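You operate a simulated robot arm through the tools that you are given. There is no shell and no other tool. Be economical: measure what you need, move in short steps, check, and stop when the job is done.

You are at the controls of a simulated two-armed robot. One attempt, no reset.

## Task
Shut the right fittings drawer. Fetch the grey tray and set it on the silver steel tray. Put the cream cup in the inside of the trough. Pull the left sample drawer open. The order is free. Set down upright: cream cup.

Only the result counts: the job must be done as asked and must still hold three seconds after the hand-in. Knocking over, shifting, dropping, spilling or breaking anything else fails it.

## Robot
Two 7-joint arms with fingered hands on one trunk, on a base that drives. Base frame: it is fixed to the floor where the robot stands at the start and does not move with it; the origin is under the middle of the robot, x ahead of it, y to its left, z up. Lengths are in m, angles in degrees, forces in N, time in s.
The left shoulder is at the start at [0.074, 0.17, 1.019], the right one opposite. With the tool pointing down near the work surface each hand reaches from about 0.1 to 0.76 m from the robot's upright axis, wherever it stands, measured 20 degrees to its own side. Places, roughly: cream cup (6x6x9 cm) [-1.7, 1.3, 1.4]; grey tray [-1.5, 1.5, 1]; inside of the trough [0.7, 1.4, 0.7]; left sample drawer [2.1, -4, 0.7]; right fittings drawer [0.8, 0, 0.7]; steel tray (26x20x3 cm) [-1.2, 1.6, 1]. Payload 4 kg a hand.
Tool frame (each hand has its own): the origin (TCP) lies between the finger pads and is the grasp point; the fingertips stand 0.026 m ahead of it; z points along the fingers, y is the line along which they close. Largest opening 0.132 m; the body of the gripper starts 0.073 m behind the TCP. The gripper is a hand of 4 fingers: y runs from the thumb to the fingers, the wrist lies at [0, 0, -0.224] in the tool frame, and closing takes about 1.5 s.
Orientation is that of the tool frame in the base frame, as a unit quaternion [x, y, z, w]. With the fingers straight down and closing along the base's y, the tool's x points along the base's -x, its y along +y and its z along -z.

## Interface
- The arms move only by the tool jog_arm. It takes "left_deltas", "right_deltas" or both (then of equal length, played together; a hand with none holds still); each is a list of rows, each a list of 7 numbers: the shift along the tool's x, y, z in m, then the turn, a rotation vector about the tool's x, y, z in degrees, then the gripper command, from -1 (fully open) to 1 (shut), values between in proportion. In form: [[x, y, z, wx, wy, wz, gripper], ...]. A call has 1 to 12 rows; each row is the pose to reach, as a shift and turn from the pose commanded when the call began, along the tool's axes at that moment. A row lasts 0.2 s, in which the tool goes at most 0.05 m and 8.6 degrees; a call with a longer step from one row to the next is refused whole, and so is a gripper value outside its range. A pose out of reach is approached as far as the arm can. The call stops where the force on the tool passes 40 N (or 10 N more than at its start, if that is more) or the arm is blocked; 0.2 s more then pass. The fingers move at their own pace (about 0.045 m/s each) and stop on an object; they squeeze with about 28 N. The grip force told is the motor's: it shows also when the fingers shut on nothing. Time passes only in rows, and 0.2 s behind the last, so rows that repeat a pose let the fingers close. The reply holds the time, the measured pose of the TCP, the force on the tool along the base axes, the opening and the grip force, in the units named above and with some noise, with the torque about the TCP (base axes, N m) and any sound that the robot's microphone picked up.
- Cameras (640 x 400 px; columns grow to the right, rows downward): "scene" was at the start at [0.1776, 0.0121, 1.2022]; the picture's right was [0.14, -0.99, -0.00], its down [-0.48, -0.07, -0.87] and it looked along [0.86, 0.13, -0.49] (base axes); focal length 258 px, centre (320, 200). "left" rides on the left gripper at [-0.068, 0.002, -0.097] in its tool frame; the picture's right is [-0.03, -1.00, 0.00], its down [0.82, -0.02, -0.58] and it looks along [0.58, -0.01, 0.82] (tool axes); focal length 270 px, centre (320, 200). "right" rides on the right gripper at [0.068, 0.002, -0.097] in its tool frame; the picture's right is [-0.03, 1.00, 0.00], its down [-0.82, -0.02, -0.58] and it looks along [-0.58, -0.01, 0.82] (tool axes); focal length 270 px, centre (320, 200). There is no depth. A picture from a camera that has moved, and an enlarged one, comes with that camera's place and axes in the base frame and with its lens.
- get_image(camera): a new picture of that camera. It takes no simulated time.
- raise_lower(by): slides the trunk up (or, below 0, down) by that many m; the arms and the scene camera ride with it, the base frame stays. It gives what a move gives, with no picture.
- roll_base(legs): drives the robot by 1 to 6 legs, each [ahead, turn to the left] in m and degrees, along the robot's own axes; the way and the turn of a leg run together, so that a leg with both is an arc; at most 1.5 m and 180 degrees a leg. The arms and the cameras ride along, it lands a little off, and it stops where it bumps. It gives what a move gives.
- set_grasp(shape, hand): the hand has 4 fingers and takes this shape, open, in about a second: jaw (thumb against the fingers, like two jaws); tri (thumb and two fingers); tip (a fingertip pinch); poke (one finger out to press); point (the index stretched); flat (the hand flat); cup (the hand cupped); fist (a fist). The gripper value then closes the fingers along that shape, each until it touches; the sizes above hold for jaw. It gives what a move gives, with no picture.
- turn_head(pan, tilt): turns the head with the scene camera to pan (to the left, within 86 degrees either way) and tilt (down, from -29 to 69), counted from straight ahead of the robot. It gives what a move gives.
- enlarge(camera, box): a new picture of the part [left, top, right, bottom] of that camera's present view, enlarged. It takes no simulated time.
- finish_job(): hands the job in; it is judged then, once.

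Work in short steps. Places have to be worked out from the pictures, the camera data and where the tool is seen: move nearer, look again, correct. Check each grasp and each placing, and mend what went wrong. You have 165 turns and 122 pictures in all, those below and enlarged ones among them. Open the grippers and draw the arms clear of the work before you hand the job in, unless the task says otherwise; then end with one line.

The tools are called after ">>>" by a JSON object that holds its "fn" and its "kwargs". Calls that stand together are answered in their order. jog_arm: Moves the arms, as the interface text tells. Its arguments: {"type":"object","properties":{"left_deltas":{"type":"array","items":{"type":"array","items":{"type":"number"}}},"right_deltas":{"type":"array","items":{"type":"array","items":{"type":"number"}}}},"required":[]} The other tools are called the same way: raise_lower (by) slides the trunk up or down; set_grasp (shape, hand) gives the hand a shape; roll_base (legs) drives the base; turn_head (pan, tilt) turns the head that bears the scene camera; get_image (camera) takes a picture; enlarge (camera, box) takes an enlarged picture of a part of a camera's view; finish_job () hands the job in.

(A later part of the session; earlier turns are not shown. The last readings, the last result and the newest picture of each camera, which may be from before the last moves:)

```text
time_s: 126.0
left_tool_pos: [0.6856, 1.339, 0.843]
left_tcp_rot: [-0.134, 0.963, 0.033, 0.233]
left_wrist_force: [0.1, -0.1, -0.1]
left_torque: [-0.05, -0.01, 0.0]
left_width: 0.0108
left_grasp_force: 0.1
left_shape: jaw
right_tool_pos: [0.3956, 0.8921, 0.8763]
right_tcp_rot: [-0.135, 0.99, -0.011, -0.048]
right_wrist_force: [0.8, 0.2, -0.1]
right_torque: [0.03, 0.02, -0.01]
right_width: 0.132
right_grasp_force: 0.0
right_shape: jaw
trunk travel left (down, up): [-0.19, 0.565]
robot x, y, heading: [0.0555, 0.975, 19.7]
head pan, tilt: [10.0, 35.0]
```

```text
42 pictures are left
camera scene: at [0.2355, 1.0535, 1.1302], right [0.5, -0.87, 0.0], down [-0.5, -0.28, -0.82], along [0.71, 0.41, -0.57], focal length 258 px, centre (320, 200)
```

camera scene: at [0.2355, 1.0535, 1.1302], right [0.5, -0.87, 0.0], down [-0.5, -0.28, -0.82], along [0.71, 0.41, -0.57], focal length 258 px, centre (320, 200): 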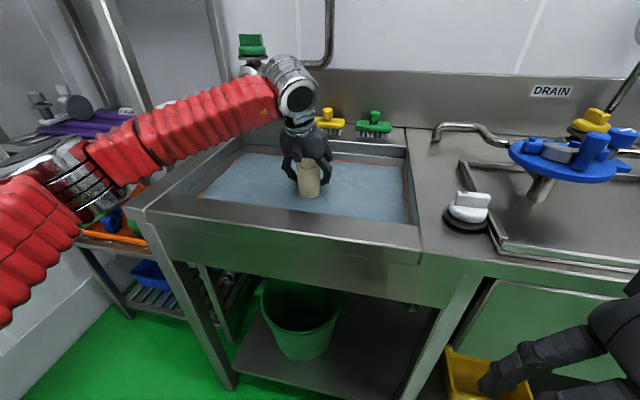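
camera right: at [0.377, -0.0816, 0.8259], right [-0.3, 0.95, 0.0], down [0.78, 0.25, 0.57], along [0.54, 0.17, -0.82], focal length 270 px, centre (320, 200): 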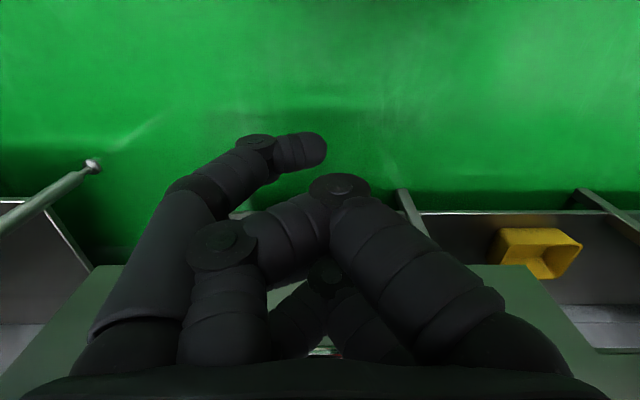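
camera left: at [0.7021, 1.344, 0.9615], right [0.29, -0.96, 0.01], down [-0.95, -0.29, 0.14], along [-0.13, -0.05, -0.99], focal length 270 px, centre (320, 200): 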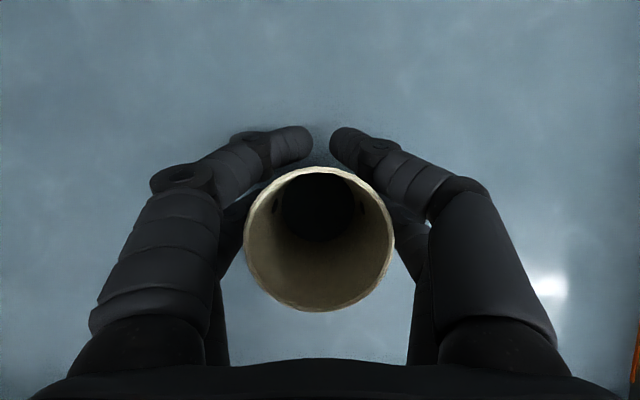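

The cup came up upright (about 1° off vertical), so it was standing correctly after the first release. I'll set it straight back down and open again the same way.

>>> {"fn": "jog_arm", "kwargs": {"left_deltas": [[0.009, 0, 0.018, 0, 0, 0, 0.9], [0.0175, 0, 0.036, 0, 0, 0, 0.9], [0.026, 0, 0.054, 0, 0, 0, 0.9], [0.031, 0, 0.064, 0, 0, 0, 0.9], [0.0346, 0, 0.071, 0, 0, 0, 0.9]]}}

>>> {"fn": "jog_arm", "kwargs": {"left_deltas": [[0, 0, 0, 0, 0, 0, 0.6], [0, 0, 0, 0, 0, 0, 0.3], [0, 0, 0, 0, 0, 0, 0.0], [0, 0, 0, 0, 0, 0, -0.3], [0, 0, 0, 0, 0, 0, -0.5], [0, 0, 0, 0, 0, 0, -0.6], [0, 0, 0, 0, 0, 0, -0.6]]}}

>>> {"fn": "get_image", "kwargs": {"camera": "left"}}

```text
time_s: 127.2
left_tool_pos: [0.6874, 1.3399, 0.7637]
left_tcp_rot: [-0.134, 0.963, 0.034, 0.233]
left_wrist_force: [-0.3, -0.3, 0.2]
left_torque: [-0.02, 0.03, -0.01]
left_width: 0.0109
left_grasp_force: 0.0
left_shape: jaw
right_tool_pos: [0.3971, 0.8914, 0.8761]
right_tcp_rot: [-0.135, 0.99, -0.011, -0.049]
right_wrist_force: [-0.1, 0.0, -0.3]
right_torque: [0.0, -0.02, 0.0]
right_width: 0.132
right_grasp_force: 0.1
right_shape: jaw
trunk travel left (down, up): [-0.19, 0.565]
robot x, y, heading: [0.0517, 0.9735, 19.7]
head pan, tilt: [10.0, 35.0]
```

```text
time_s: 128.8
left_tool_pos: [0.6875, 1.3393, 0.7635]
left_tcp_rot: [-0.134, 0.963, 0.034, 0.232]
left_wrist_force: [-0.1, -0.1, 0.0]
left_torque: [0.03, -0.02, -0.01]
left_width: 0.1051
left_grasp_force: 0.0
left_shape: jaw
right_tool_pos: [0.3971, 0.8927, 0.8766]
right_tcp_rot: [-0.136, 0.989, -0.012, -0.048]
right_wrist_force: [0.2, 0.4, -0.1]
right_torque: [0.0, -0.03, 0.02]
right_width: 0.132
right_grasp_force: 0.1
right_shape: jaw
trunk travel left (down, up): [-0.19, 0.565]
robot x, y, heading: [0.0537, 0.9732, 19.7]
head pan, tilt: [10.0, 35.0]
```

```text
41 pictures are left
camera left: at [0.703, 1.3454, 0.8815], right [0.3, -0.96, 0.01], down [-0.95, -0.29, 0.14], along [-0.13, -0.05, -0.99], focal length 270 px, centre (320, 200)
```

left: 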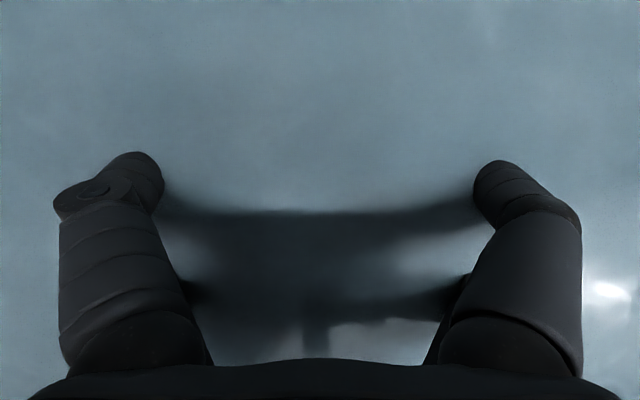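

Released gently. I'll raise straight up and out.

>>> {"fn": "jog_arm", "kwargs": {"left_deltas": [[-0.009, 0, -0.018, 0, 0, 0, -0.6], [-0.0175, 0, -0.036, 0, 0, 0, -0.6], [-0.035, 0, -0.072, 0, 0, 0, -0.6], [-0.0526, 0, -0.108, 0, 0, 0, -0.6], [-0.07, 0, -0.144, 0, 0, 0, -0.6], [-0.0876, 0, -0.18, 0, 0, 0, -0.6]]}}

>>> {"fn": "raise_lower", "kwargs": {"by": 0.2}}

>>> {"fn": "get_image", "kwargs": {"camera": "left"}}

```text
time_s: 130.2
left_tool_pos: [0.684, 1.3371, 0.9601]
left_tcp_rot: [-0.134, 0.963, 0.033, 0.233]
left_wrist_force: [-0.6, 0.1, 0.5]
left_torque: [0.01, 0.02, 0.0]
left_width: 0.1054
left_grasp_force: 0.1
left_shape: jaw
right_tool_pos: [0.3963, 0.8918, 0.8765]
right_tcp_rot: [-0.135, 0.99, -0.011, -0.048]
right_wrist_force: [-0.3, -0.8, -0.1]
right_torque: [-0.02, -0.03, -0.01]
right_width: 0.132
right_grasp_force: 0.1
right_shape: jaw
trunk travel left (down, up): [-0.19, 0.565]
robot x, y, heading: [0.0563, 0.9713, 19.6]
head pan, tilt: [10.0, 35.0]
```

```text
time_s: 132.3
left_tool_pos: [0.6836, 1.338, 1.1621]
left_tcp_rot: [-0.134, 0.963, 0.034, 0.232]
left_wrist_force: [1.0, -1.0, -0.3]
left_torque: [-0.04, 0.0, -0.02]
left_width: 0.1053
left_grasp_force: 0.0
left_shape: jaw
right_tool_pos: [0.397, 0.8921, 1.0744]
right_tcp_rot: [-0.134, 0.99, -0.012, -0.048]
right_wrist_force: [-0.6, 0.1, -0.4]
right_torque: [-0.01, 0.0, 0.01]
right_width: 0.132
right_grasp_force: 0.1
right_shape: jaw
trunk travel left (down, up): [-0.39, 0.365]
robot x, y, heading: [0.0559, 0.9704, 19.5]
head pan, tilt: [10.0, 35.0]
```

```text
40 pictures are left
camera left: at [0.6998, 1.3441, 1.2791], right [0.3, -0.96, 0.01], down [-0.95, -0.29, 0.14], along [-0.13, -0.05, -0.99], focal length 270 px, centre (320, 200)
```

left: 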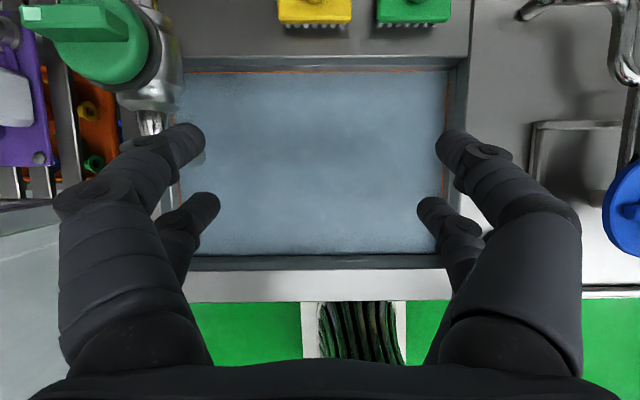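

The trough is done. I'll retract the left arm, reverse from the counter, and turn right in short legs to look for the sample drawer.

>>> {"fn": "jog_arm", "kwargs": {"left_deltas": [[0.045, 0, -0.021, 0, 0, 0, -1], [0.09, 0, -0.043, 0, 0, 0, -1], [0.135, 0, -0.065, 0, 0, 0, -1], [0.18, 0, -0.087, 0, 0, 0, -1], [0.225, 0, -0.109, 0, 0, 0, -1], [0.26, 0, -0.13, 0, 8, 0, -1], [0.26, 0, -0.13, 0, 16, 0, -1], [0.26, 0, -0.13, 0, 24, 0, -1]]}}

>>> {"fn": "roll_base", "kwargs": {"legs": [[-0.5, 0]]}}

>>> {"fn": "roll_base", "kwargs": {"legs": [[0, -29]]}}

>>> {"fn": "roll_base", "kwargs": {"legs": [[0, -29]]}}

>>> {"fn": "turn_head", "kwargs": {"pan": -15, "tilt": 15}}

>>> {"fn": "get_image", "kwargs": {"camera": "scene"}}

```text
time_s: 134.1
left_tool_pos: [0.4028, 1.2572, 1.1603]
left_tcp_rot: [-0.138, 0.99, 0.004, 0.026]
left_wrist_force: [-0.1, -0.2, -0.6]
left_torque: [-0.03, 0.0, -0.02]
left_width: 0.132
left_grasp_force: 0.0
left_shape: jaw
right_tool_pos: [0.3963, 0.8915, 1.0755]
right_tcp_rot: [-0.135, 0.99, -0.01, -0.049]
right_wrist_force: [0.8, -0.1, -0.6]
right_torque: [-0.01, 0.0, 0.02]
right_width: 0.1323
right_grasp_force: 0.0
right_shape: jaw
trunk travel left (down, up): [-0.39, 0.365]
robot x, y, heading: [0.0511, 0.974, 19.6]
head pan, tilt: [10.0, 35.0]
```

```text
time_s: 137.1
left_tool_pos: [-0.0758, 1.0876, 1.1601]
left_tcp_rot: [-0.139, 0.99, 0.004, 0.028]
left_wrist_force: [-0.1, -0.1, 0.4]
left_torque: [0.02, -0.02, 0.03]
left_width: 0.1319
left_grasp_force: 0.0
left_shape: jaw
right_tool_pos: [-0.0822, 0.7192, 1.0766]
right_tcp_rot: [-0.136, 0.99, -0.01, -0.047]
right_wrist_force: [0.3, 0.3, 1.6]
right_torque: [0.03, -0.02, 0.01]
right_width: 0.1319
right_grasp_force: 0.1
right_shape: jaw
trunk travel left (down, up): [-0.39, 0.365]
robot x, y, heading: [-0.4269, 0.7991, 19.8]
head pan, tilt: [10.0, 35.0]
```

```text
time_s: 139.1
left_tool_pos: [0.0185, 0.8834, 1.1605]
left_tcp_rot: [0.111, 0.994, -0.002, 0.026]
left_wrist_force: [-0.3, 0.2, 0.1]
left_torque: [0.02, 0.01, 0.01]
left_width: 0.1319
left_grasp_force: 0.0
left_shape: jaw
right_tool_pos: [-0.1629, 0.5648, 1.0763]
right_tcp_rot: [0.113, 0.992, 0.001, -0.05]
right_wrist_force: [0.8, 0.1, -0.3]
right_torque: [-0.01, -0.01, 0.0]
right_width: 0.1321
right_grasp_force: 0.1
right_shape: jaw
trunk travel left (down, up): [-0.39, 0.365]
robot x, y, heading: [-0.425, 0.8288, -9.1]
head pan, tilt: [10.0, 35.0]
```

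```text
time_s: 141.1
left_tool_pos: [-0.0104, 0.6621, 1.1615]
left_tcp_rot: [0.355, 0.934, -0.009, 0.026]
left_wrist_force: [0.4, -0.4, 0.2]
left_torque: [-0.02, 0.0, 0.0]
left_width: 0.1322
left_grasp_force: 0.1
left_shape: jaw
right_tool_pos: [-0.3238, 0.4717, 1.0764]
right_tcp_rot: [0.357, 0.933, 0.012, -0.049]
right_wrist_force: [0.5, -0.5, 0.0]
right_torque: [-0.02, 0.02, 0.01]
right_width: 0.1324
right_grasp_force: 0.0
right_shape: jaw
trunk travel left (down, up): [-0.39, 0.365]
robot x, y, heading: [-0.406, 0.8501, -37.8]
head pan, tilt: [10.0, 35.0]
```

```text
time_s: 142.0
left_tool_pos: [-0.0105, 0.6625, 1.1625]
left_tcp_rot: [0.354, 0.935, -0.009, 0.027]
left_wrist_force: [-0.9, 0.4, 0.3]
left_torque: [0.0, 0.04, 0.0]
left_width: 0.1319
left_grasp_force: 0.0
left_shape: jaw
right_tool_pos: [-0.3238, 0.4705, 1.0771]
right_tcp_rot: [0.358, 0.933, 0.013, -0.048]
right_wrist_force: [-0.5, 0.0, -0.5]
right_torque: [0.03, 0.01, -0.01]
right_width: 0.1322
right_grasp_force: 0.1
right_shape: jaw
trunk travel left (down, up): [-0.39, 0.365]
robot x, y, heading: [-0.4072, 0.8483, -37.7]
head pan, tilt: [-15.0, 15.0]
```

```text
39 pictures are left
camera scene: at [-0.3164, 0.7487, 1.3678], right [-0.8, -0.61, 0.0], down [-0.16, 0.21, -0.97], along [0.58, -0.77, -0.26], focal length 258 px, centre (320, 200)
```

scene: 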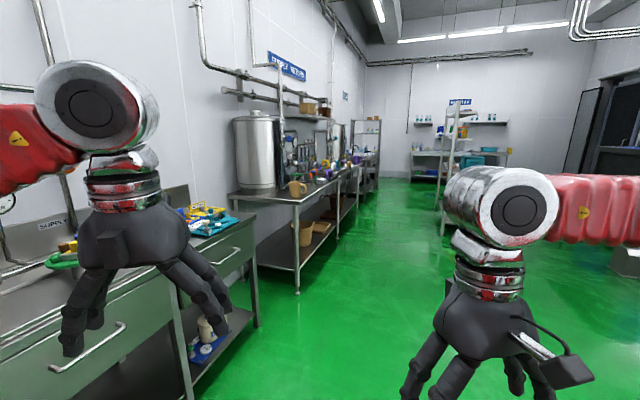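

The benches continue along this wall and the drawer at (2.1,-4) should be on a farther one. I'll turn to about -66° and drive 1.4 m along the aisle.

>>> {"fn": "roll_base", "kwargs": {"legs": [[0, -28]]}}

>>> {"fn": "roll_base", "kwargs": {"legs": [[1.4, 0]]}}

>>> {"fn": "turn_head", "kwargs": {"pan": 0, "tilt": 15}}

>>> {"fn": "get_image", "kwargs": {"camera": "scene"}}

```text
time_s: 144.0
left_tool_pos: [-0.1441, 0.4947, 1.1613]
left_tcp_rot: [0.571, 0.82, -0.014, 0.024]
left_wrist_force: [0.0, -0.7, 0.9]
left_torque: [0.02, 0.01, -0.01]
left_width: 0.1321
left_grasp_force: 0.0
left_shape: jaw
right_tool_pos: [-0.5091, 0.4739, 1.0783]
right_tcp_rot: [0.573, 0.818, 0.024, -0.043]
right_wrist_force: [-1.0, -0.4, 0.0]
right_torque: [-0.01, -0.01, -0.02]
right_width: 0.1321
right_grasp_force: 0.1
right_shape: jaw
trunk travel left (down, up): [-0.39, 0.365]
robot x, y, heading: [-0.3806, 0.8558, -65.5]
head pan, tilt: [-15.0, 15.0]
```

```text
time_s: 151.1
left_tool_pos: [0.4624, -0.7713, 1.1613]
left_tcp_rot: [0.562, 0.827, -0.014, 0.024]
left_wrist_force: [0.1, -0.2, -0.1]
left_torque: [0.02, -0.02, 0.02]
left_width: 0.1321
left_grasp_force: 0.0
left_shape: jaw
right_tool_pos: [0.0976, -0.801, 1.0773]
right_tcp_rot: [0.564, 0.825, 0.025, -0.043]
right_wrist_force: [-0.3, 1.4, -0.7]
right_torque: [0.0, -0.01, -0.01]
right_width: 0.1321
right_grasp_force: 0.0
right_shape: jaw
trunk travel left (down, up): [-0.39, 0.365]
robot x, y, heading: [0.2171, -0.4145, -64.0]
head pan, tilt: [-15.0, 15.0]
```

```text
time_s: 151.8
left_tool_pos: [0.4616, -0.7719, 1.163]
left_tcp_rot: [0.561, 0.827, -0.014, 0.024]
left_wrist_force: [-0.1, -0.1, 0.2]
left_torque: [0.02, 0.0, 0.03]
left_width: 0.1316
left_grasp_force: 0.0
left_shape: jaw
right_tool_pos: [0.0965, -0.8014, 1.0776]
right_tcp_rot: [0.563, 0.825, 0.024, -0.043]
right_wrist_force: [-0.3, 0.4, -0.2]
right_torque: [0.02, 0.02, 0.01]
right_width: 0.1319
right_grasp_force: 0.0
right_shape: jaw
trunk travel left (down, up): [-0.39, 0.365]
robot x, y, heading: [0.2172, -0.4157, -64.1]
head pan, tilt: [0.0, 15.0]
```

```text
38 pictures are left
camera scene: at [0.2768, -0.5366, 1.3679], right [-0.9, -0.43, 0.0], down [-0.11, 0.23, -0.97], along [0.42, -0.87, -0.26], focal length 258 px, centre (320, 200)
```

scene: 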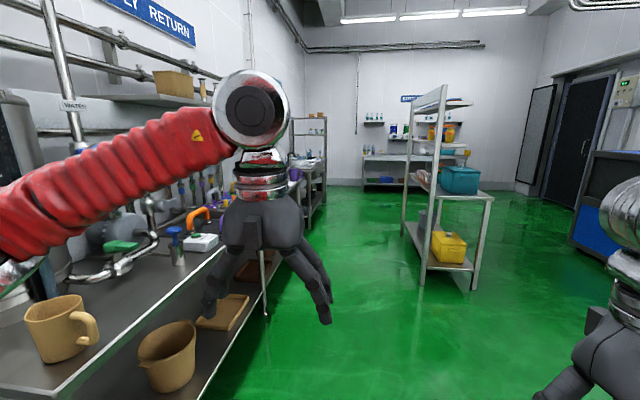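

I'm mid-aisle. I'll turn 7° right to run parallel and continue 1.5 m.

>>> {"fn": "roll_base", "kwargs": {"legs": [[0, -7]]}}

>>> {"fn": "roll_base", "kwargs": {"legs": [[1.5, 0]]}}

>>> {"fn": "get_image", "kwargs": {"camera": "scene"}}

```text
time_s: 152.8
left_tool_pos: [0.4179, -0.7983, 1.1633]
left_tcp_rot: [0.611, 0.791, -0.016, 0.023]
left_wrist_force: [-1.1, 0.5, -0.3]
left_torque: [-0.03, 0.0, 0.04]
left_width: 0.1321
left_grasp_force: 0.0
left_shape: jaw
right_tool_pos: [0.0501, -0.7843, 1.0786]
right_tcp_rot: [0.612, 0.789, 0.027, -0.042]
right_wrist_force: [0.2, 0.0, -0.2]
right_torque: [-0.03, -0.02, -0.01]
right_width: 0.1318
right_grasp_force: 0.1
right_shape: jaw
trunk travel left (down, up): [-0.39, 0.365]
robot x, y, heading: [0.224, -0.4115, -71.1]
head pan, tilt: [0.0, 15.0]
```

```text
time_s: 160.4
left_tool_pos: [0.8881, -2.2374, 1.1633]
left_tcp_rot: [0.616, 0.787, -0.016, 0.022]
left_wrist_force: [-0.4, 0.6, 0.5]
left_torque: [0.02, 0.02, -0.02]
left_width: 0.1318
left_grasp_force: 0.0
left_shape: jaw
right_tool_pos: [0.5212, -2.2193, 1.0788]
right_tcp_rot: [0.618, 0.785, 0.027, -0.042]
right_wrist_force: [0.0, 0.7, 0.2]
right_torque: [-0.03, 0.02, 0.01]
right_width: 0.1319
right_grasp_force: 0.1
right_shape: jaw
trunk travel left (down, up): [-0.39, 0.365]
robot x, y, heading: [0.7014, -1.8514, -71.8]
head pan, tilt: [0.0, 15.0]
```

```text
37 pictures are left
camera scene: at [0.743, -1.9782, 1.3679], right [-0.95, -0.31, 0.0], down [-0.08, 0.25, -0.97], along [0.3, -0.92, -0.26], focal length 258 px, centre (320, 200)
```

scene: 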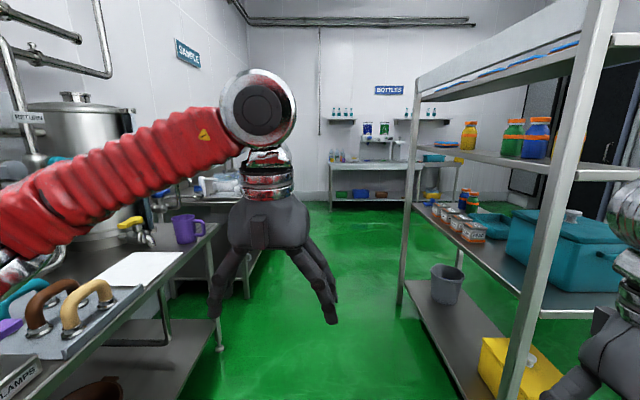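

The SAMPLE sign marks the bench on the left past this one. I'll look left with the head to see its drawers.

>>> {"fn": "turn_head", "kwargs": {"pan": 38, "tilt": 20}}

>>> {"fn": "get_image", "kwargs": {"camera": "scene"}}

```text
time_s: 161.5
left_tool_pos: [0.8892, -2.2372, 1.1644]
left_tcp_rot: [0.616, 0.787, -0.016, 0.023]
left_wrist_force: [-0.2, -0.9, -0.5]
left_torque: [0.01, -0.03, -0.01]
left_width: 0.132
left_grasp_force: 0.0
left_shape: jaw
right_tool_pos: [0.5219, -2.219, 1.0798]
right_tcp_rot: [0.618, 0.785, 0.027, -0.042]
right_wrist_force: [-0.7, 0.2, -0.6]
right_torque: [0.01, 0.01, -0.03]
right_width: 0.1321
right_grasp_force: 0.0
right_shape: jaw
trunk travel left (down, up): [-0.39, 0.365]
robot x, y, heading: [0.6979, -1.849, -72.0]
head pan, tilt: [38.0, 20.0]
```

```text
36 pictures are left
camera scene: at [0.7912, -1.9412, 1.3598], right [-0.56, -0.83, 0.0], down [-0.28, 0.19, -0.94], along [0.78, -0.53, -0.34], focal length 258 px, centre (320, 200)
```

scene: 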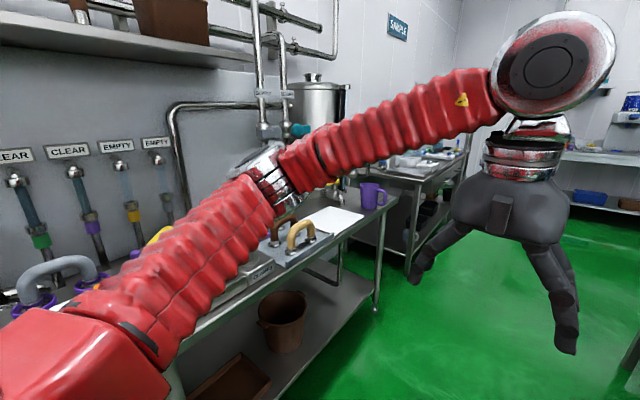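

Path is clear between the benches and the rack. I'll continue 1.2 m.

>>> {"fn": "roll_base", "kwargs": {"legs": [[1.2, 0]]}}

>>> {"fn": "turn_head", "kwargs": {"pan": 45, "tilt": 25}}

>>> {"fn": "get_image", "kwargs": {"camera": "scene"}}

```text
time_s: 167.5
left_tool_pos: [1.28, -3.3436, 1.1641]
left_tcp_rot: [0.604, 0.797, -0.015, 0.024]
left_wrist_force: [0.3, -0.5, 0.4]
left_torque: [0.01, 0.02, 0.01]
left_width: 0.1318
left_grasp_force: 0.1
left_shape: jaw
right_tool_pos: [0.9131, -3.3356, 1.0793]
right_tcp_rot: [0.605, 0.794, 0.027, -0.042]
right_wrist_force: [0.0, -0.6, -0.5]
right_torque: [-0.01, 0.01, 0.0]
right_width: 0.1321
right_grasp_force: 0.1
right_shape: jaw
trunk travel left (down, up): [-0.39, 0.365]
robot x, y, heading: [1.0804, -2.9639, -70.5]
head pan, tilt: [38.0, 20.0]
```

```text
time_s: 168.2
left_tool_pos: [1.2789, -3.3432, 1.1647]
left_tcp_rot: [0.604, 0.797, -0.016, 0.023]
left_wrist_force: [0.2, -0.3, 0.9]
left_torque: [-0.04, 0.0, 0.0]
left_width: 0.132
left_grasp_force: 0.0
left_shape: jaw
right_tool_pos: [0.9127, -3.3342, 1.0805]
right_tcp_rot: [0.605, 0.795, 0.027, -0.042]
right_wrist_force: [-0.6, 0.1, 0.0]
right_torque: [0.01, -0.01, 0.02]
right_width: 0.1318
right_grasp_force: 0.1
right_shape: jaw
trunk travel left (down, up): [-0.39, 0.365]
robot x, y, heading: [1.0837, -2.9619, -70.3]
head pan, tilt: [45.0, 25.0]
```

```text
35 pictures are left
camera scene: at [1.178, -3.0391, 1.3517], right [-0.43, -0.9, 0.0], down [-0.38, 0.18, -0.91], along [0.82, -0.39, -0.42], focal length 258 px, centre (320, 200)
```

scene: 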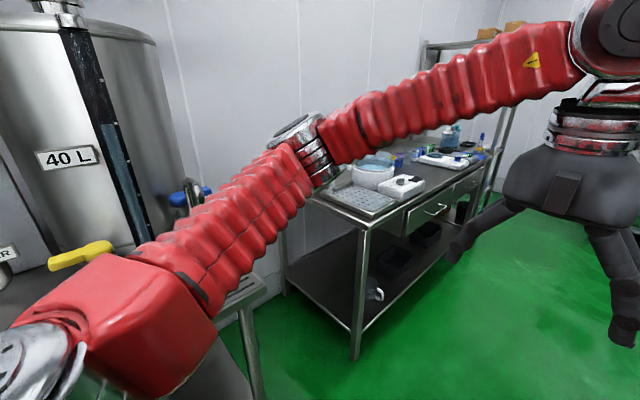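

The sample bench has two front drawers, and the left handle is near (2.06, -4.16). I'll drive 1.25 m to get in front of it, then turn left to face it.

>>> {"fn": "roll_base", "kwargs": {"legs": [[1.25, -3]]}}

>>> {"fn": "roll_base", "kwargs": {"legs": [[0, 29]]}}

>>> {"fn": "turn_head", "kwargs": {"pan": 50, "tilt": 30}}

>>> {"fn": "get_image", "kwargs": {"camera": "scene"}}

```text
time_s: 174.7
left_tool_pos: [1.6364, -4.5606, 1.1633]
left_tcp_rot: [0.631, 0.775, -0.016, 0.023]
left_wrist_force: [-0.3, 0.1, 0.8]
left_torque: [0.01, 0.01, -0.03]
left_width: 0.1318
left_grasp_force: 0.0
left_shape: jaw
right_tool_pos: [1.2715, -4.5276, 1.0787]
right_tcp_rot: [0.632, 0.773, 0.028, -0.041]
right_wrist_force: [0.4, 0.3, -0.1]
right_torque: [0.01, 0.03, -0.01]
right_width: 0.1319
right_grasp_force: 0.0
right_shape: jaw
trunk travel left (down, up): [-0.39, 0.365]
robot x, y, heading: [1.4649, -4.1657, -74.3]
head pan, tilt: [45.0, 25.0]
```

```text
time_s: 176.7
left_tool_pos: [1.8034, -4.4281, 1.1655]
left_tcp_rot: [0.419, 0.908, -0.01, 0.025]
left_wrist_force: [-0.2, -0.7, 0.5]
left_torque: [0.06, 0.02, -0.01]
left_width: 0.1321
left_grasp_force: 0.1
left_shape: jaw
right_tool_pos: [1.4665, -4.5738, 1.0806]
right_tcp_rot: [0.421, 0.906, 0.018, -0.046]
right_wrist_force: [0.2, -0.2, -0.1]
right_torque: [-0.05, 0.01, 0.01]
right_width: 0.1318
right_grasp_force: 0.1
right_shape: jaw
trunk travel left (down, up): [-0.39, 0.365]
robot x, y, heading: [1.4414, -4.1833, -45.6]
head pan, tilt: [45.0, 25.0]
```

```text
time_s: 177.3
left_tool_pos: [1.8026, -4.4285, 1.1654]
left_tcp_rot: [0.419, 0.907, -0.011, 0.026]
left_wrist_force: [0.2, -0.4, 0.0]
left_torque: [0.01, 0.01, -0.01]
left_width: 0.1322
left_grasp_force: 0.0
left_shape: jaw
right_tool_pos: [1.4657, -4.5731, 1.0812]
right_tcp_rot: [0.422, 0.905, 0.015, -0.046]
right_wrist_force: [-0.2, 0.0, -0.4]
right_torque: [-0.02, 0.01, -0.02]
right_width: 0.1322
right_grasp_force: 0.1
right_shape: jaw
trunk travel left (down, up): [-0.39, 0.365]
robot x, y, heading: [1.4424, -4.1801, -45.7]
head pan, tilt: [50.0, 30.0]
```

```text
34 pictures are left
camera scene: at [1.5622, -4.2049, 1.3437], right [0.08, -1.0, 0.0], down [-0.5, -0.04, -0.87], along [0.86, 0.07, -0.5], focal length 258 px, centre (320, 200)
```

scene: 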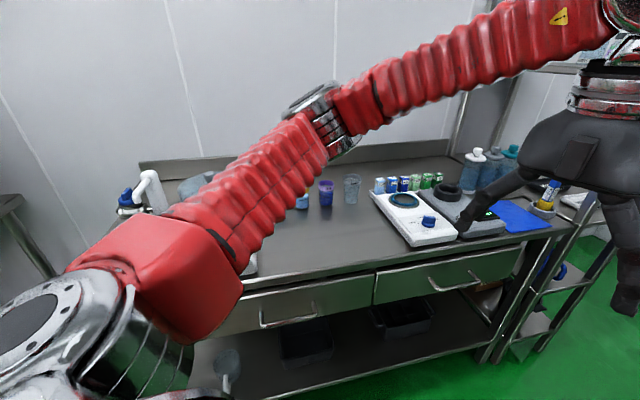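

The left drawer's handle is near (2.00,-4.09,0.72). I'll turn left in two short legs to face it.

>>> {"fn": "roll_base", "kwargs": {"legs": [[0, 29]]}}

>>> {"fn": "roll_base", "kwargs": {"legs": [[0, 29]]}}

>>> {"fn": "turn_head", "kwargs": {"pan": -10, "tilt": 35}}

>>> {"fn": "get_image", "kwargs": {"camera": "scene"}}

```text
time_s: 179.3
left_tool_pos: [1.8769, -4.2294, 1.1641]
left_tcp_rot: [0.187, 0.982, -0.004, 0.027]
left_wrist_force: [0.7, 0.9, 0.6]
left_torque: [-0.02, 0.01, 0.0]
left_width: 0.1321
left_grasp_force: 0.1
left_shape: jaw
right_tool_pos: [1.6483, -4.5162, 1.0809]
right_tcp_rot: [0.189, 0.981, 0.006, -0.05]
right_wrist_force: [0.7, 0.2, 0.1]
right_torque: [-0.02, 0.01, -0.02]
right_width: 0.1319
right_grasp_force: 0.1
right_shape: jaw
trunk travel left (down, up): [-0.39, 0.365]
robot x, y, heading: [1.436, -4.2129, -17.2]
head pan, tilt: [50.0, 30.0]
```

```text
time_s: 181.3
left_tool_pos: [1.834, -4.0108, 1.1659]
left_tcp_rot: [-0.066, 0.997, 0.004, 0.027]
left_wrist_force: [0.3, -1.0, 0.4]
left_torque: [-0.01, -0.02, 0.0]
left_width: 0.132
left_grasp_force: 0.0
left_shape: jaw
right_tool_pos: [1.7749, -4.373, 1.0819]
right_tcp_rot: [-0.064, 0.997, -0.007, -0.05]
right_wrist_force: [-0.5, -0.5, 0.4]
right_torque: [0.01, 0.0, 0.01]
right_width: 0.1323
right_grasp_force: 0.1
right_shape: jaw
trunk travel left (down, up): [-0.39, 0.365]
robot x, y, heading: [1.4447, -4.2391, 11.1]
head pan, tilt: [50.0, 30.0]
```

```text
time_s: 182.6
left_tool_pos: [1.8333, -4.0099, 1.1663]
left_tcp_rot: [-0.066, 0.997, 0.002, 0.029]
left_wrist_force: [0.0, 1.3, 0.1]
left_torque: [-0.03, -0.01, 0.0]
left_width: 0.132
left_grasp_force: 0.0
left_shape: jaw
right_tool_pos: [1.7752, -4.3717, 1.082]
right_tcp_rot: [-0.063, 0.997, -0.008, -0.049]
right_wrist_force: [0.2, 0.1, 0.1]
right_torque: [0.0, 0.02, 0.0]
right_width: 0.1319
right_grasp_force: 0.0
right_shape: jaw
trunk travel left (down, up): [-0.39, 0.365]
robot x, y, heading: [1.4442, -4.2348, 11.3]
head pan, tilt: [-10.0, 35.0]
```

```text
33 pictures are left
camera scene: at [1.5728, -4.2261, 1.3359], right [0.02, -1.0, 0.0], down [-0.57, -0.01, -0.82], along [0.82, 0.02, -0.57], focal length 258 px, centre (320, 200)
```

scene: 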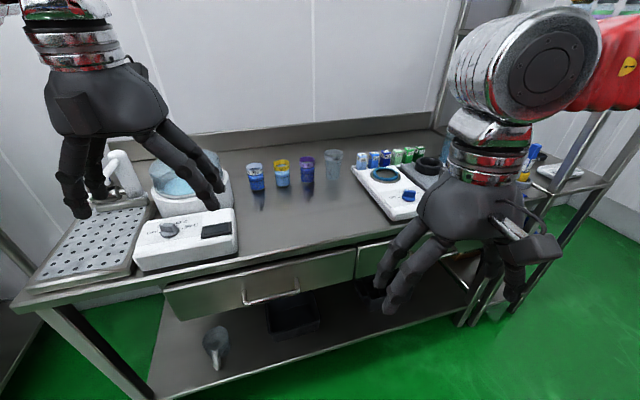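

Handle is at about (1.995,-4.08,0.72), straight ahead. I'll square up 7° left, then bring the right hand to point forward, raising and extending it to stay clear of my body.

>>> {"fn": "roll_base", "kwargs": {"legs": [[0, 7.3]]}}

>>> {"fn": "jog_arm", "kwargs": {"right_deltas": [[-0.014, 0, -0.005, 0, -8, 0, -1], [-0.028, 0, -0.01, 0, -16, 0, -1], [-0.042, 0, -0.015, 0, -24, 0, -1], [-0.056, 0, -0.02, 0, -32, 0, -1], [-0.07, 0, -0.025, 0, -40, 0, -1], [-0.084, 0, -0.03, 0, -48, 0, -1], [-0.098, 0, -0.035, 0, -56, 0, -1], [-0.112, 0, -0.04, 0, -64, 0, -1], [-0.126, 0, -0.045, 0, -72, 0, -1], [-0.14, 0, -0.05, 0, -80, 0, -1], [-0.155, 0, -0.055, 0, -88, 0, -1], [-0.17, 0, -0.06, 0, -95, 0, -1]]}}

>>> {"fn": "get_image", "kwargs": {"camera": "scene"}}

```text
time_s: 183.6
left_tool_pos: [1.8024, -3.9638, 1.166]
left_tcp_rot: [-0.13, 0.991, 0.005, 0.027]
left_wrist_force: [-0.1, -0.5, 0.8]
left_torque: [0.0, 0.03, 0.01]
left_width: 0.132
left_grasp_force: 0.0
left_shape: jaw
right_tool_pos: [1.7887, -4.3291, 1.0816]
right_tcp_rot: [-0.126, 0.991, -0.011, -0.049]
right_wrist_force: [0.2, 0.3, -0.4]
right_torque: [0.01, -0.01, 0.0]
right_width: 0.1323
right_grasp_force: 0.1
right_shape: jaw
trunk travel left (down, up): [-0.39, 0.365]
robot x, y, heading: [1.4466, -4.2429, 18.4]
head pan, tilt: [-10.0, 35.0]
```

```text
time_s: 186.2
left_tool_pos: [1.8013, -3.9642, 1.1655]
left_tcp_rot: [-0.13, 0.991, 0.005, 0.027]
left_wrist_force: [0.3, 0.3, -1.0]
left_torque: [0.01, 0.02, 0.0]
left_width: 0.1319
left_grasp_force: 0.1
left_shape: jaw
right_tool_pos: [2.0023, -4.2676, 1.2179]
right_tcp_rot: [-0.1, 0.718, 0.084, 0.683]
right_wrist_force: [0.0, 0.7, -0.5]
right_torque: [-0.04, -0.02, -0.01]
right_width: 0.1318
right_grasp_force: 0.0
right_shape: jaw
right hand out of reach, approached as far as the arm can: row 4, 5, 6, 7, 8, 9, 10, 11, 12
trunk travel left (down, up): [-0.39, 0.365]
robot x, y, heading: [1.4467, -4.2462, 18.6]
head pan, tilt: [-10.0, 35.0]
```

```text
32 pictures are left
camera scene: at [1.5721, -4.2171, 1.3361], right [0.15, -0.99, 0.0], down [-0.57, -0.09, -0.82], along [0.81, 0.12, -0.57], focal length 258 px, centre (320, 200)
```

scene: 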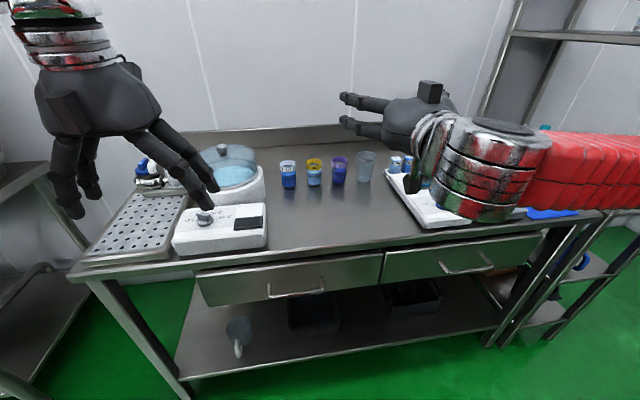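

The hand now points forward (numerically correct, a little high). Now I'll roll it 90° so the fingers close vertically on the horizontal handle.

>>> {"fn": "jog_arm", "kwargs": {"right_deltas": [[0, 0, 0, 0, 0, 8, -1], [0, 0, 0, 0, 0, 16, -1], [0, 0, 0, 0, 0, 24, -1], [0, 0, 0, 0, 0, 32, -1], [0, 0, 0, 0, 0, 40, -1], [0, 0, 0, 0, 0, 48, -1], [0, 0, 0, 0, 0, 56, -1], [0, 0, 0, 0, 0, 64, -1], [0, 0, 0, 0, 0, 72, -1], [0, 0, 0, 0, 0, 80, -1], [0, 0, 0, 0, 0, 88, -1], [0, 0, 0, 0, 0, 90, -1]]}}

>>> {"fn": "get_image", "kwargs": {"camera": "scene"}}

```text
time_s: 188.8
left_tool_pos: [1.8019, -3.9647, 1.1667]
left_tcp_rot: [-0.13, 0.991, 0.005, 0.028]
left_wrist_force: [0.1, -0.4, 0.9]
left_torque: [0.03, -0.01, 0.02]
left_width: 0.1319
left_grasp_force: 0.0
left_shape: jaw
right_tool_pos: [2.0441, -4.383, 1.197]
right_tcp_rot: [0.41, 0.577, 0.567, 0.421]
right_wrist_force: [-0.3, 0.2, 0.1]
right_torque: [0.01, 0.0, 0.01]
right_width: 0.1321
right_grasp_force: 0.0
right_shape: jaw
right hand out of reach, approached as far as the arm can: row 1, 2, 3, 4, 5, 6, 7, 8, 9, 10, 11, 12
trunk travel left (down, up): [-0.39, 0.365]
robot x, y, heading: [1.4454, -4.2425, 18.7]
head pan, tilt: [-10.0, 35.0]
```

```text
31 pictures are left
camera scene: at [1.5729, -4.217, 1.3359], right [0.15, -0.99, 0.0], down [-0.57, -0.09, -0.82], along [0.81, 0.12, -0.57], focal length 258 px, centre (320, 200)
```

scene: 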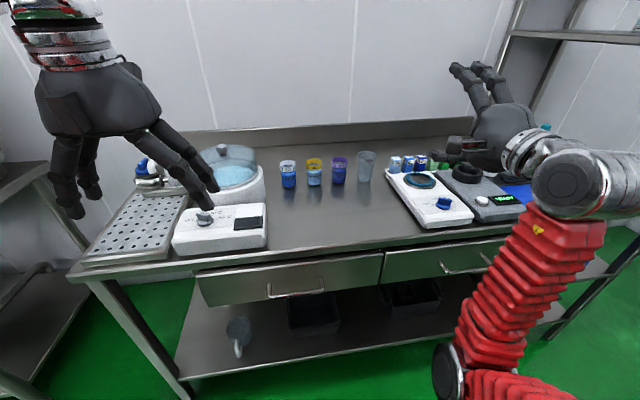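

The hand now points forward with vertical closing. I'll pull it back, centre it in front of the handle, move the left hand aside, and lower the trunk.

>>> {"fn": "jog_arm", "kwargs": {"right_deltas": [[0, 0, -0.05, 0, 0, 0, -1], [0, 0, -0.1, 0, 0, 0, -1], [0.045, 0, -0.1, 0, 0, 0, -1], [0.09, 0, -0.1, 0, 0, 0, -1], [0.135, 0, -0.1, 0, 0, 0, -1], [0.18, 0, -0.1, 0, 0, 0, -1], [0.22, 0, -0.1, 0, 0, 0, -1], [0.26, 0, -0.1, 0, 0, 0, -1], [0.295, 0, -0.1, 0, 0, 0, -1]], "left_deltas": [[0.02, 0.03, 0, 0, 0, 0, -1], [0.04, 0.06, 0, 0, 0, 0, -1], [0.06, 0.09, 0, 0, 0, 0, -1], [0.08, 0.12, 0, 0, 0, 0, -1], [0.08, 0.15, 0, 0, 0, 0, -1], [0.08, 0.15, 0, 0, 0, 0, -1], [0.08, 0.15, 0, 0, 0, 0, -1], [0.08, 0.15, 0, 0, 0, 0, -1], [0.08, 0.15, 0, 0, 0, 0, -1]]}}

>>> {"fn": "get_image", "kwargs": {"camera": "scene"}}

```text
time_s: 190.8
left_tool_pos: [1.6849, -3.8378, 1.1635]
left_tcp_rot: [-0.13, 0.991, 0.005, 0.027]
left_wrist_force: [-0.2, -0.5, -0.5]
left_torque: [-0.01, -0.02, 0.01]
left_width: 0.132
left_grasp_force: 0.0
left_shape: jaw
right_tool_pos: [2.039, -4.387, 1.2308]
right_tcp_rot: [0.407, 0.579, 0.568, 0.419]
right_wrist_force: [0.8, -0.3, 0.5]
right_torque: [-0.01, 0.0, -0.02]
right_width: 0.132
right_grasp_force: 0.0
right_shape: jaw
right hand out of reach, approached as far as the arm can: row 1, 2, 3, 4, 5, 6, 7, 8, 9
trunk travel left (down, up): [-0.39, 0.365]
robot x, y, heading: [1.447, -4.2405, 19.0]
head pan, tilt: [-10.0, 35.0]
```

```text
30 pictures are left
camera scene: at [1.5727, -4.2172, 1.3359], right [0.15, -0.99, 0.0], down [-0.57, -0.09, -0.82], along [0.81, 0.12, -0.57], focal length 258 px, centre (320, 200)
```

scene: 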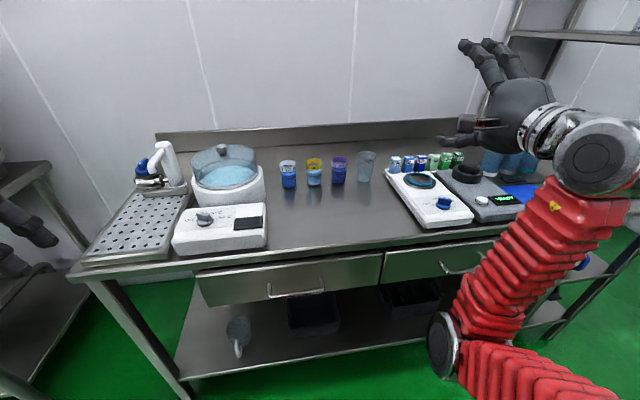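

The arm can't retract the forward-pointing hand at this height. I'll back the base 0.3 m for room, then try bringing the hand down and inward in front of me.

>>> {"fn": "roll_base", "kwargs": {"legs": [[-0.3, 0]]}}

>>> {"fn": "jog_arm", "kwargs": {"right_deltas": [[0, -0.05, 0, 0, 0, 0, -1], [0, -0.1, 0, 0, 0, 0, -1], [0, -0.15, 0, 0, 0, 0, -1], [0, -0.2, 0, 0, 0, 0, -1], [0, -0.25, 0, 0, 0, 0, -1], [0, -0.3, 0, 0, 0, 0, -1]]}}

>>> {"fn": "jog_arm", "kwargs": {"right_deltas": [[0.04, 0, 0, 0, 0, 0, -1], [0.08, 0, 0, 0, 0, 0, -1], [0.12, 0, 0, 0, 0, 0, -1], [0.16, 0, 0, 0, 0, 0, -1]]}}

>>> {"fn": "get_image", "kwargs": {"camera": "scene"}}

```text
time_s: 192.9
left_tool_pos: [1.4074, -3.9326, 1.1637]
left_tcp_rot: [-0.124, 0.992, 0.004, 0.029]
left_wrist_force: [0.1, -0.5, 0.4]
left_torque: [-0.02, -0.06, -0.01]
left_width: 0.132
left_grasp_force: 0.0
left_shape: jaw
right_tool_pos: [1.7531, -4.4862, 1.2309]
right_tcp_rot: [0.41, 0.577, 0.566, 0.422]
right_wrist_force: [-0.6, -0.3, 0.6]
right_torque: [-0.06, 0.0, 0.01]
right_width: 0.1321
right_grasp_force: 0.1
right_shape: jaw
trunk travel left (down, up): [-0.39, 0.365]
robot x, y, heading: [1.1645, -4.3365, 18.0]
head pan, tilt: [-10.0, 35.0]
```

```text
time_s: 194.0
left_tool_pos: [1.4071, -3.9328, 1.1645]
left_tcp_rot: [-0.124, 0.992, 0.004, 0.028]
left_wrist_force: [-1.2, -0.1, -0.3]
left_torque: [-0.01, -0.02, 0.01]
left_width: 0.1318
left_grasp_force: 0.1
left_shape: jaw
right_tool_pos: [1.769, -4.5335, 1.0337]
right_tcp_rot: [0.359, 0.6, 0.523, 0.487]
right_wrist_force: [0.4, 0.5, 0.3]
right_torque: [0.0, 0.0, -0.04]
right_width: 0.1319
right_grasp_force: 0.0
right_shape: jaw
right hand out of reach, approached as far as the arm can: row 1, 2
trunk travel left (down, up): [-0.39, 0.365]
robot x, y, heading: [1.1614, -4.3366, 18.1]
head pan, tilt: [-10.0, 35.0]
stopped in row 5 (right hand): the arm was blocked; the commanded pose is now the measured one
```

```text
time_s: 194.5
left_tool_pos: [1.4078, -3.9338, 1.1648]
left_tcp_rot: [-0.124, 0.992, 0.004, 0.028]
left_wrist_force: [-0.5, -0.5, 0.1]
left_torque: [0.03, -0.02, 0.0]
left_width: 0.132
left_grasp_force: 0.1
left_shape: jaw
right_tool_pos: [1.7631, -4.521, 1.0548]
right_tcp_rot: [0.301, 0.619, 0.472, 0.551]
right_wrist_force: [0.6, 0.5, -1.3]
right_torque: [-0.02, 0.02, 0.02]
right_width: 0.1319
right_grasp_force: 0.1
right_shape: jaw
trunk travel left (down, up): [-0.39, 0.365]
robot x, y, heading: [1.167, -4.3343, 17.9]
head pan, tilt: [-10.0, 35.0]
stopped in row 2 (right hand): the arm was blocked; the commanded pose is now the measured one
```

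```text
29 pictures are left
camera scene: at [1.2917, -4.312, 1.3359], right [0.14, -0.99, 0.0], down [-0.57, -0.08, -0.82], along [0.81, 0.11, -0.57], focal length 258 px, centre (320, 200)
```

scene: 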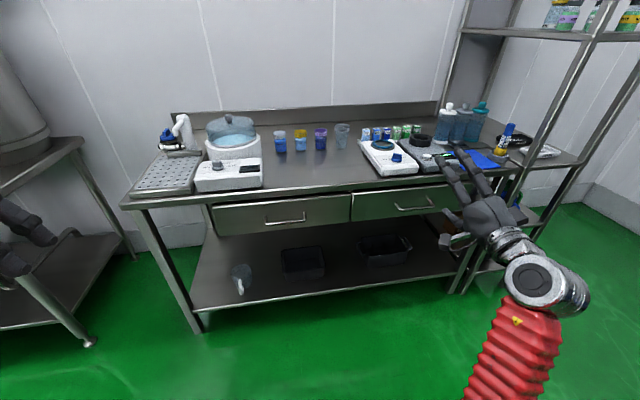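

The arm jams in this rolled posture. I'll roll the hand back the other way, towards the opposite vertical orientation.

>>> {"fn": "jog_arm", "kwargs": {"right_deltas": [[0, 0, 0, 0, 0, -8, -1], [0, 0, 0, 0, 0, -16, -1], [0, 0, 0, 0, 0, -24, -1], [0, 0, 0, 0, 0, -32, -1], [0, 0, 0, 0, 0, -40, -1], [0, 0, 0, 0, 0, -48, -1], [0, 0, 0, 0, 0, -56, -1], [0, 0, 0, 0, 0, -64, -1], [0, 0, 0, 0, 0, -72, -1]]}}

>>> {"fn": "jog_arm", "kwargs": {"right_deltas": [[0, 0, 0, 0, 0, -8, -1], [0, 0, 0, 0, 0, -16, -1], [0, 0, 0, 0, 0, -24, -1], [0, 0, 0, 0, 0, -32, -1], [0, 0, 0, 0, 0, -40, -1], [0, 0, 0, 0, 0, -48, -1], [0, 0, 0, 0, 0, -56, -1], [0, 0, 0, 0, 0, -64, -1], [0, 0, 0, 0, 0, -72, -1], [0, 0, 0, 0, 0, -80, -1], [0, 0, 0, 0, 0, -88, -1]]}}

>>> {"fn": "get_image", "kwargs": {"camera": "scene"}}

```text
time_s: 196.5
left_tool_pos: [1.409, -3.9321, 1.1645]
left_tcp_rot: [-0.123, 0.992, 0.004, 0.029]
left_wrist_force: [-0.2, -0.5, 0.3]
left_torque: [0.02, -0.01, 0.0]
left_width: 0.132
left_grasp_force: 0.1
left_shape: jaw
right_tool_pos: [1.7623, -4.5227, 1.0546]
right_tcp_rot: [-0.12, 0.677, 0.059, 0.723]
right_wrist_force: [0.3, 1.0, -0.4]
right_torque: [-0.03, 0.02, 0.0]
right_width: 0.1321
right_grasp_force: 0.0
right_shape: jaw
trunk travel left (down, up): [-0.39, 0.365]
robot x, y, heading: [1.1626, -4.3339, 17.9]
head pan, tilt: [-10.0, 35.0]
```

```text
time_s: 198.9
left_tool_pos: [1.4077, -3.9335, 1.1649]
left_tcp_rot: [-0.125, 0.992, 0.004, 0.028]
left_wrist_force: [0.0, -0.1, -0.1]
left_torque: [0.0, -0.01, -0.02]
left_width: 0.132
left_grasp_force: 0.0
left_shape: jaw
right_tool_pos: [1.7632, -4.5211, 1.0563]
right_tcp_rot: [-0.557, 0.403, -0.461, 0.561]
right_wrist_force: [-1.1, -0.3, -0.3]
right_torque: [0.0, 0.03, 0.0]
right_width: 0.1321
right_grasp_force: 0.1
right_shape: jaw
trunk travel left (down, up): [-0.39, 0.365]
robot x, y, heading: [1.1628, -4.3327, 17.9]
head pan, tilt: [-10.0, 35.0]
```

```text
28 pictures are left
camera scene: at [1.2916, -4.3119, 1.3359], right [0.14, -0.99, 0.0], down [-0.57, -0.08, -0.82], along [0.81, 0.11, -0.57], focal length 258 px, centre (320, 200)
```

scene: 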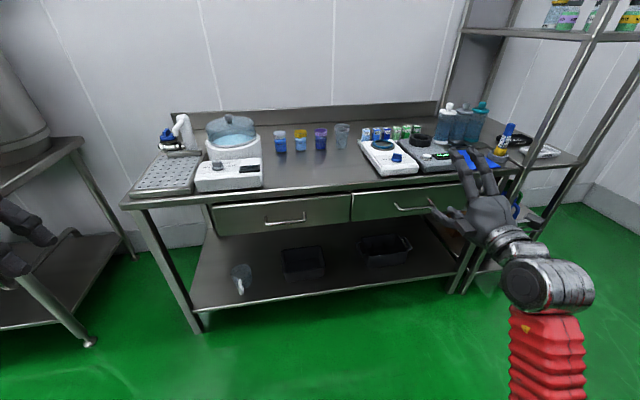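

That orientation is reached cleanly (y down). Now I'll try moving the hand left and down, towards the handle line.

>>> {"fn": "jog_arm", "kwargs": {"right_deltas": [[-0.04, 0.02, 0, 0, 0, 0, -1], [-0.08, 0.04, 0, 0, 0, 0, -1], [-0.12, 0.06, 0, 0, 0, 0, -1], [-0.16, 0.08, 0, 0, 0, 0, -1], [-0.2, 0.1, 0, 0, 0, 0, -1]]}}

```text
time_s: 199.9
left_tool_pos: [1.4077, -3.9332, 1.1664]
left_tcp_rot: [-0.123, 0.992, 0.005, 0.027]
left_wrist_force: [0.5, 0.8, -0.3]
left_torque: [0.01, -0.01, 0.02]
left_width: 0.1319
left_grasp_force: 0.0
left_shape: jaw
right_tool_pos: [1.7433, -4.4174, 0.9885]
right_tcp_rot: [0.593, -0.329, 0.512, -0.528]
right_wrist_force: [0.4, 0.4, 0.3]
right_torque: [-0.01, 0.01, -0.01]
right_width: 0.1319
right_grasp_force: 0.1
right_shape: jaw
trunk travel left (down, up): [-0.39, 0.365]
robot x, y, heading: [1.1624, -4.3351, 18.0]
head pan, tilt: [-10.0, 35.0]
stopped in row 4 (right hand): the arm was blocked; the commanded pose is now the measured one
```

The arm jams further inward, so I'll keep this arm posture (hand 0.26 m right of my axis). I'll shift the base 0.23 m left by turning left 50°, driving 0.3 m and turning back.

>>> {"fn": "roll_base", "kwargs": {"legs": [[0, 25]]}}

>>> {"fn": "roll_base", "kwargs": {"legs": [[0, 25]]}}

>>> {"fn": "roll_base", "kwargs": {"legs": [[0.3, 0]]}}

>>> {"fn": "roll_base", "kwargs": {"legs": [[0, -25]]}}

>>> {"fn": "roll_base", "kwargs": {"legs": [[0, -25]]}}

>>> {"fn": "turn_head", "kwargs": {"pan": -15, "tilt": 40}}

>>> {"fn": "get_image", "kwargs": {"camera": "scene"}}

```text
time_s: 201.7
left_tool_pos: [1.2199, -3.8704, 1.1644]
left_tcp_rot: [-0.328, 0.944, 0.01, 0.026]
left_wrist_force: [-0.5, 0.1, 0.1]
left_torque: [0.01, 0.01, 0.02]
left_width: 0.132
left_grasp_force: 0.1
left_shape: jaw
right_tool_pos: [1.7328, -4.1836, 0.9918]
right_tcp_rot: [0.654, -0.166, 0.412, -0.612]
right_wrist_force: [0.4, 0.1, 1.0]
right_torque: [-0.02, 0.0, -0.01]
right_width: 0.1319
right_grasp_force: 0.1
right_shape: jaw
trunk travel left (down, up): [-0.39, 0.365]
robot x, y, heading: [1.1751, -4.3499, 42.0]
head pan, tilt: [-10.0, 35.0]
```

```text
time_s: 203.5
left_tool_pos: [1.0147, -3.8986, 1.1678]
left_tcp_rot: [-0.526, 0.85, 0.017, 0.024]
left_wrist_force: [-0.4, -0.1, -0.1]
left_torque: [0.0, 0.0, 0.01]
left_width: 0.1319
left_grasp_force: 0.0
left_shape: jaw
right_tool_pos: [1.6198, -3.9667, 0.9929]
right_tcp_rot: [-0.672, -0.018, -0.295, 0.679]
right_wrist_force: [-1.0, 0.3, 0.2]
right_torque: [0.0, 0.0, 0.01]
right_width: 0.1322
right_grasp_force: 0.0
right_shape: jaw
trunk travel left (down, up): [-0.39, 0.365]
robot x, y, heading: [1.192, -4.3596, 67.2]
head pan, tilt: [-10.0, 35.0]
```

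```text
time_s: 204.4
left_tool_pos: [1.0131, -3.8852, 1.1725]
left_tcp_rot: [-0.539, 0.842, 0.018, 0.03]
left_wrist_force: [0.3, 0.3, 0.1]
left_torque: [0.03, 0.01, 0.0]
left_width: 0.1322
left_grasp_force: 0.0
left_shape: jaw
right_tool_pos: [1.6287, -3.9529, 0.9964]
right_tcp_rot: [-0.672, -0.029, -0.299, 0.677]
right_wrist_force: [-1.0, 0.7, 0.1]
right_torque: [0.01, -0.02, -0.01]
right_width: 0.1321
right_grasp_force: 0.1
right_shape: jaw
trunk travel left (down, up): [-0.39, 0.365]
robot x, y, heading: [1.2032, -4.3375, 67.5]
head pan, tilt: [-10.0, 35.0]
stopped in leg 1: the robot was blocked; the commanded pose is now the measured one
```

```text
time_s: 206.2
left_tool_pos: [1.2335, -3.8333, 1.1664]
left_tcp_rot: [-0.336, 0.941, 0.007, 0.028]
left_wrist_force: [0.4, 0.5, -0.1]
left_torque: [0.0, 0.02, -0.01]
left_width: 0.132
left_grasp_force: 0.0
left_shape: jaw
right_tool_pos: [1.7573, -4.1601, 0.9937]
right_tcp_rot: [0.665, -0.119, 0.44, -0.591]
right_wrist_force: [-1.0, 0.1, 0.5]
right_torque: [-0.04, 0.01, -0.03]
right_width: 0.1321
right_grasp_force: 0.0
right_shape: jaw
trunk travel left (down, up): [-0.39, 0.365]
robot x, y, heading: [1.2029, -4.3217, 42.0]
head pan, tilt: [-10.0, 35.0]
```

```text
time_s: 208.1
left_tool_pos: [1.4428, -3.8966, 1.165]
left_tcp_rot: [-0.12, 0.992, 0.0, 0.028]
left_wrist_force: [-0.4, 0.7, -0.5]
left_torque: [0.01, 0.04, -0.01]
left_width: 0.1321
left_grasp_force: 0.0
left_shape: jaw
right_tool_pos: [1.7741, -4.4177, 0.9931]
right_tcp_rot: [0.622, -0.264, 0.56, -0.479]
right_wrist_force: [-0.3, -0.3, 0.2]
right_torque: [0.03, 0.01, 0.03]
right_width: 0.132
right_grasp_force: 0.0
right_shape: jaw
trunk travel left (down, up): [-0.39, 0.365]
robot x, y, heading: [1.1899, -4.304, 16.6]
head pan, tilt: [-10.0, 35.0]
```

```text
time_s: 208.7
left_tool_pos: [1.441, -3.8968, 1.1663]
left_tcp_rot: [-0.119, 0.992, 0.0, 0.028]
left_wrist_force: [-0.1, 0.4, 0.5]
left_torque: [0.01, 0.0, 0.04]
left_width: 0.1317
left_grasp_force: 0.0
left_shape: jaw
right_tool_pos: [1.774, -4.4179, 0.9946]
right_tcp_rot: [0.623, -0.263, 0.56, -0.479]
right_wrist_force: [-0.3, -0.7, 0.4]
right_torque: [0.01, 0.01, -0.01]
right_width: 0.1318
right_grasp_force: 0.0
right_shape: jaw
trunk travel left (down, up): [-0.39, 0.365]
robot x, y, heading: [1.1914, -4.3057, 16.4]
head pan, tilt: [-15.0, 40.0]
```

```text
27 pictures are left
camera scene: at [1.3158, -4.2918, 1.3284], right [0.03, -1.0, 0.0], down [-0.64, -0.02, -0.77], along [0.77, 0.02, -0.64], focal length 258 px, centre (320, 200)
```

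scene: 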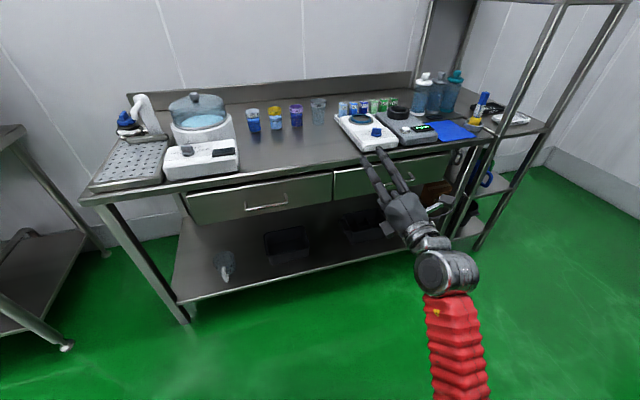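

The leftward drive was blocked (the rack end is close on that side), so I'll leave that. I'll zoom on the handle to judge which grasp suits it.

>>> {"fn": "enlarge", "kwargs": {"camera": "scene", "box": [180, 160, 350, 240]}}

```text
3.76 times, centred on (265, 200) of scene
camera zoom: at [1.3158, -4.2918, 1.3284], right [0.03, -1.0, 0.0], down [-0.64, -0.02, -0.77], along [0.77, 0.02, -0.64], focal length 972 px, centre (527, 200)
```

zoom: 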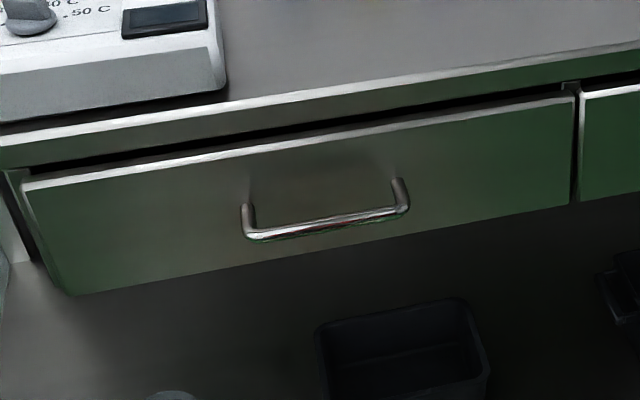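

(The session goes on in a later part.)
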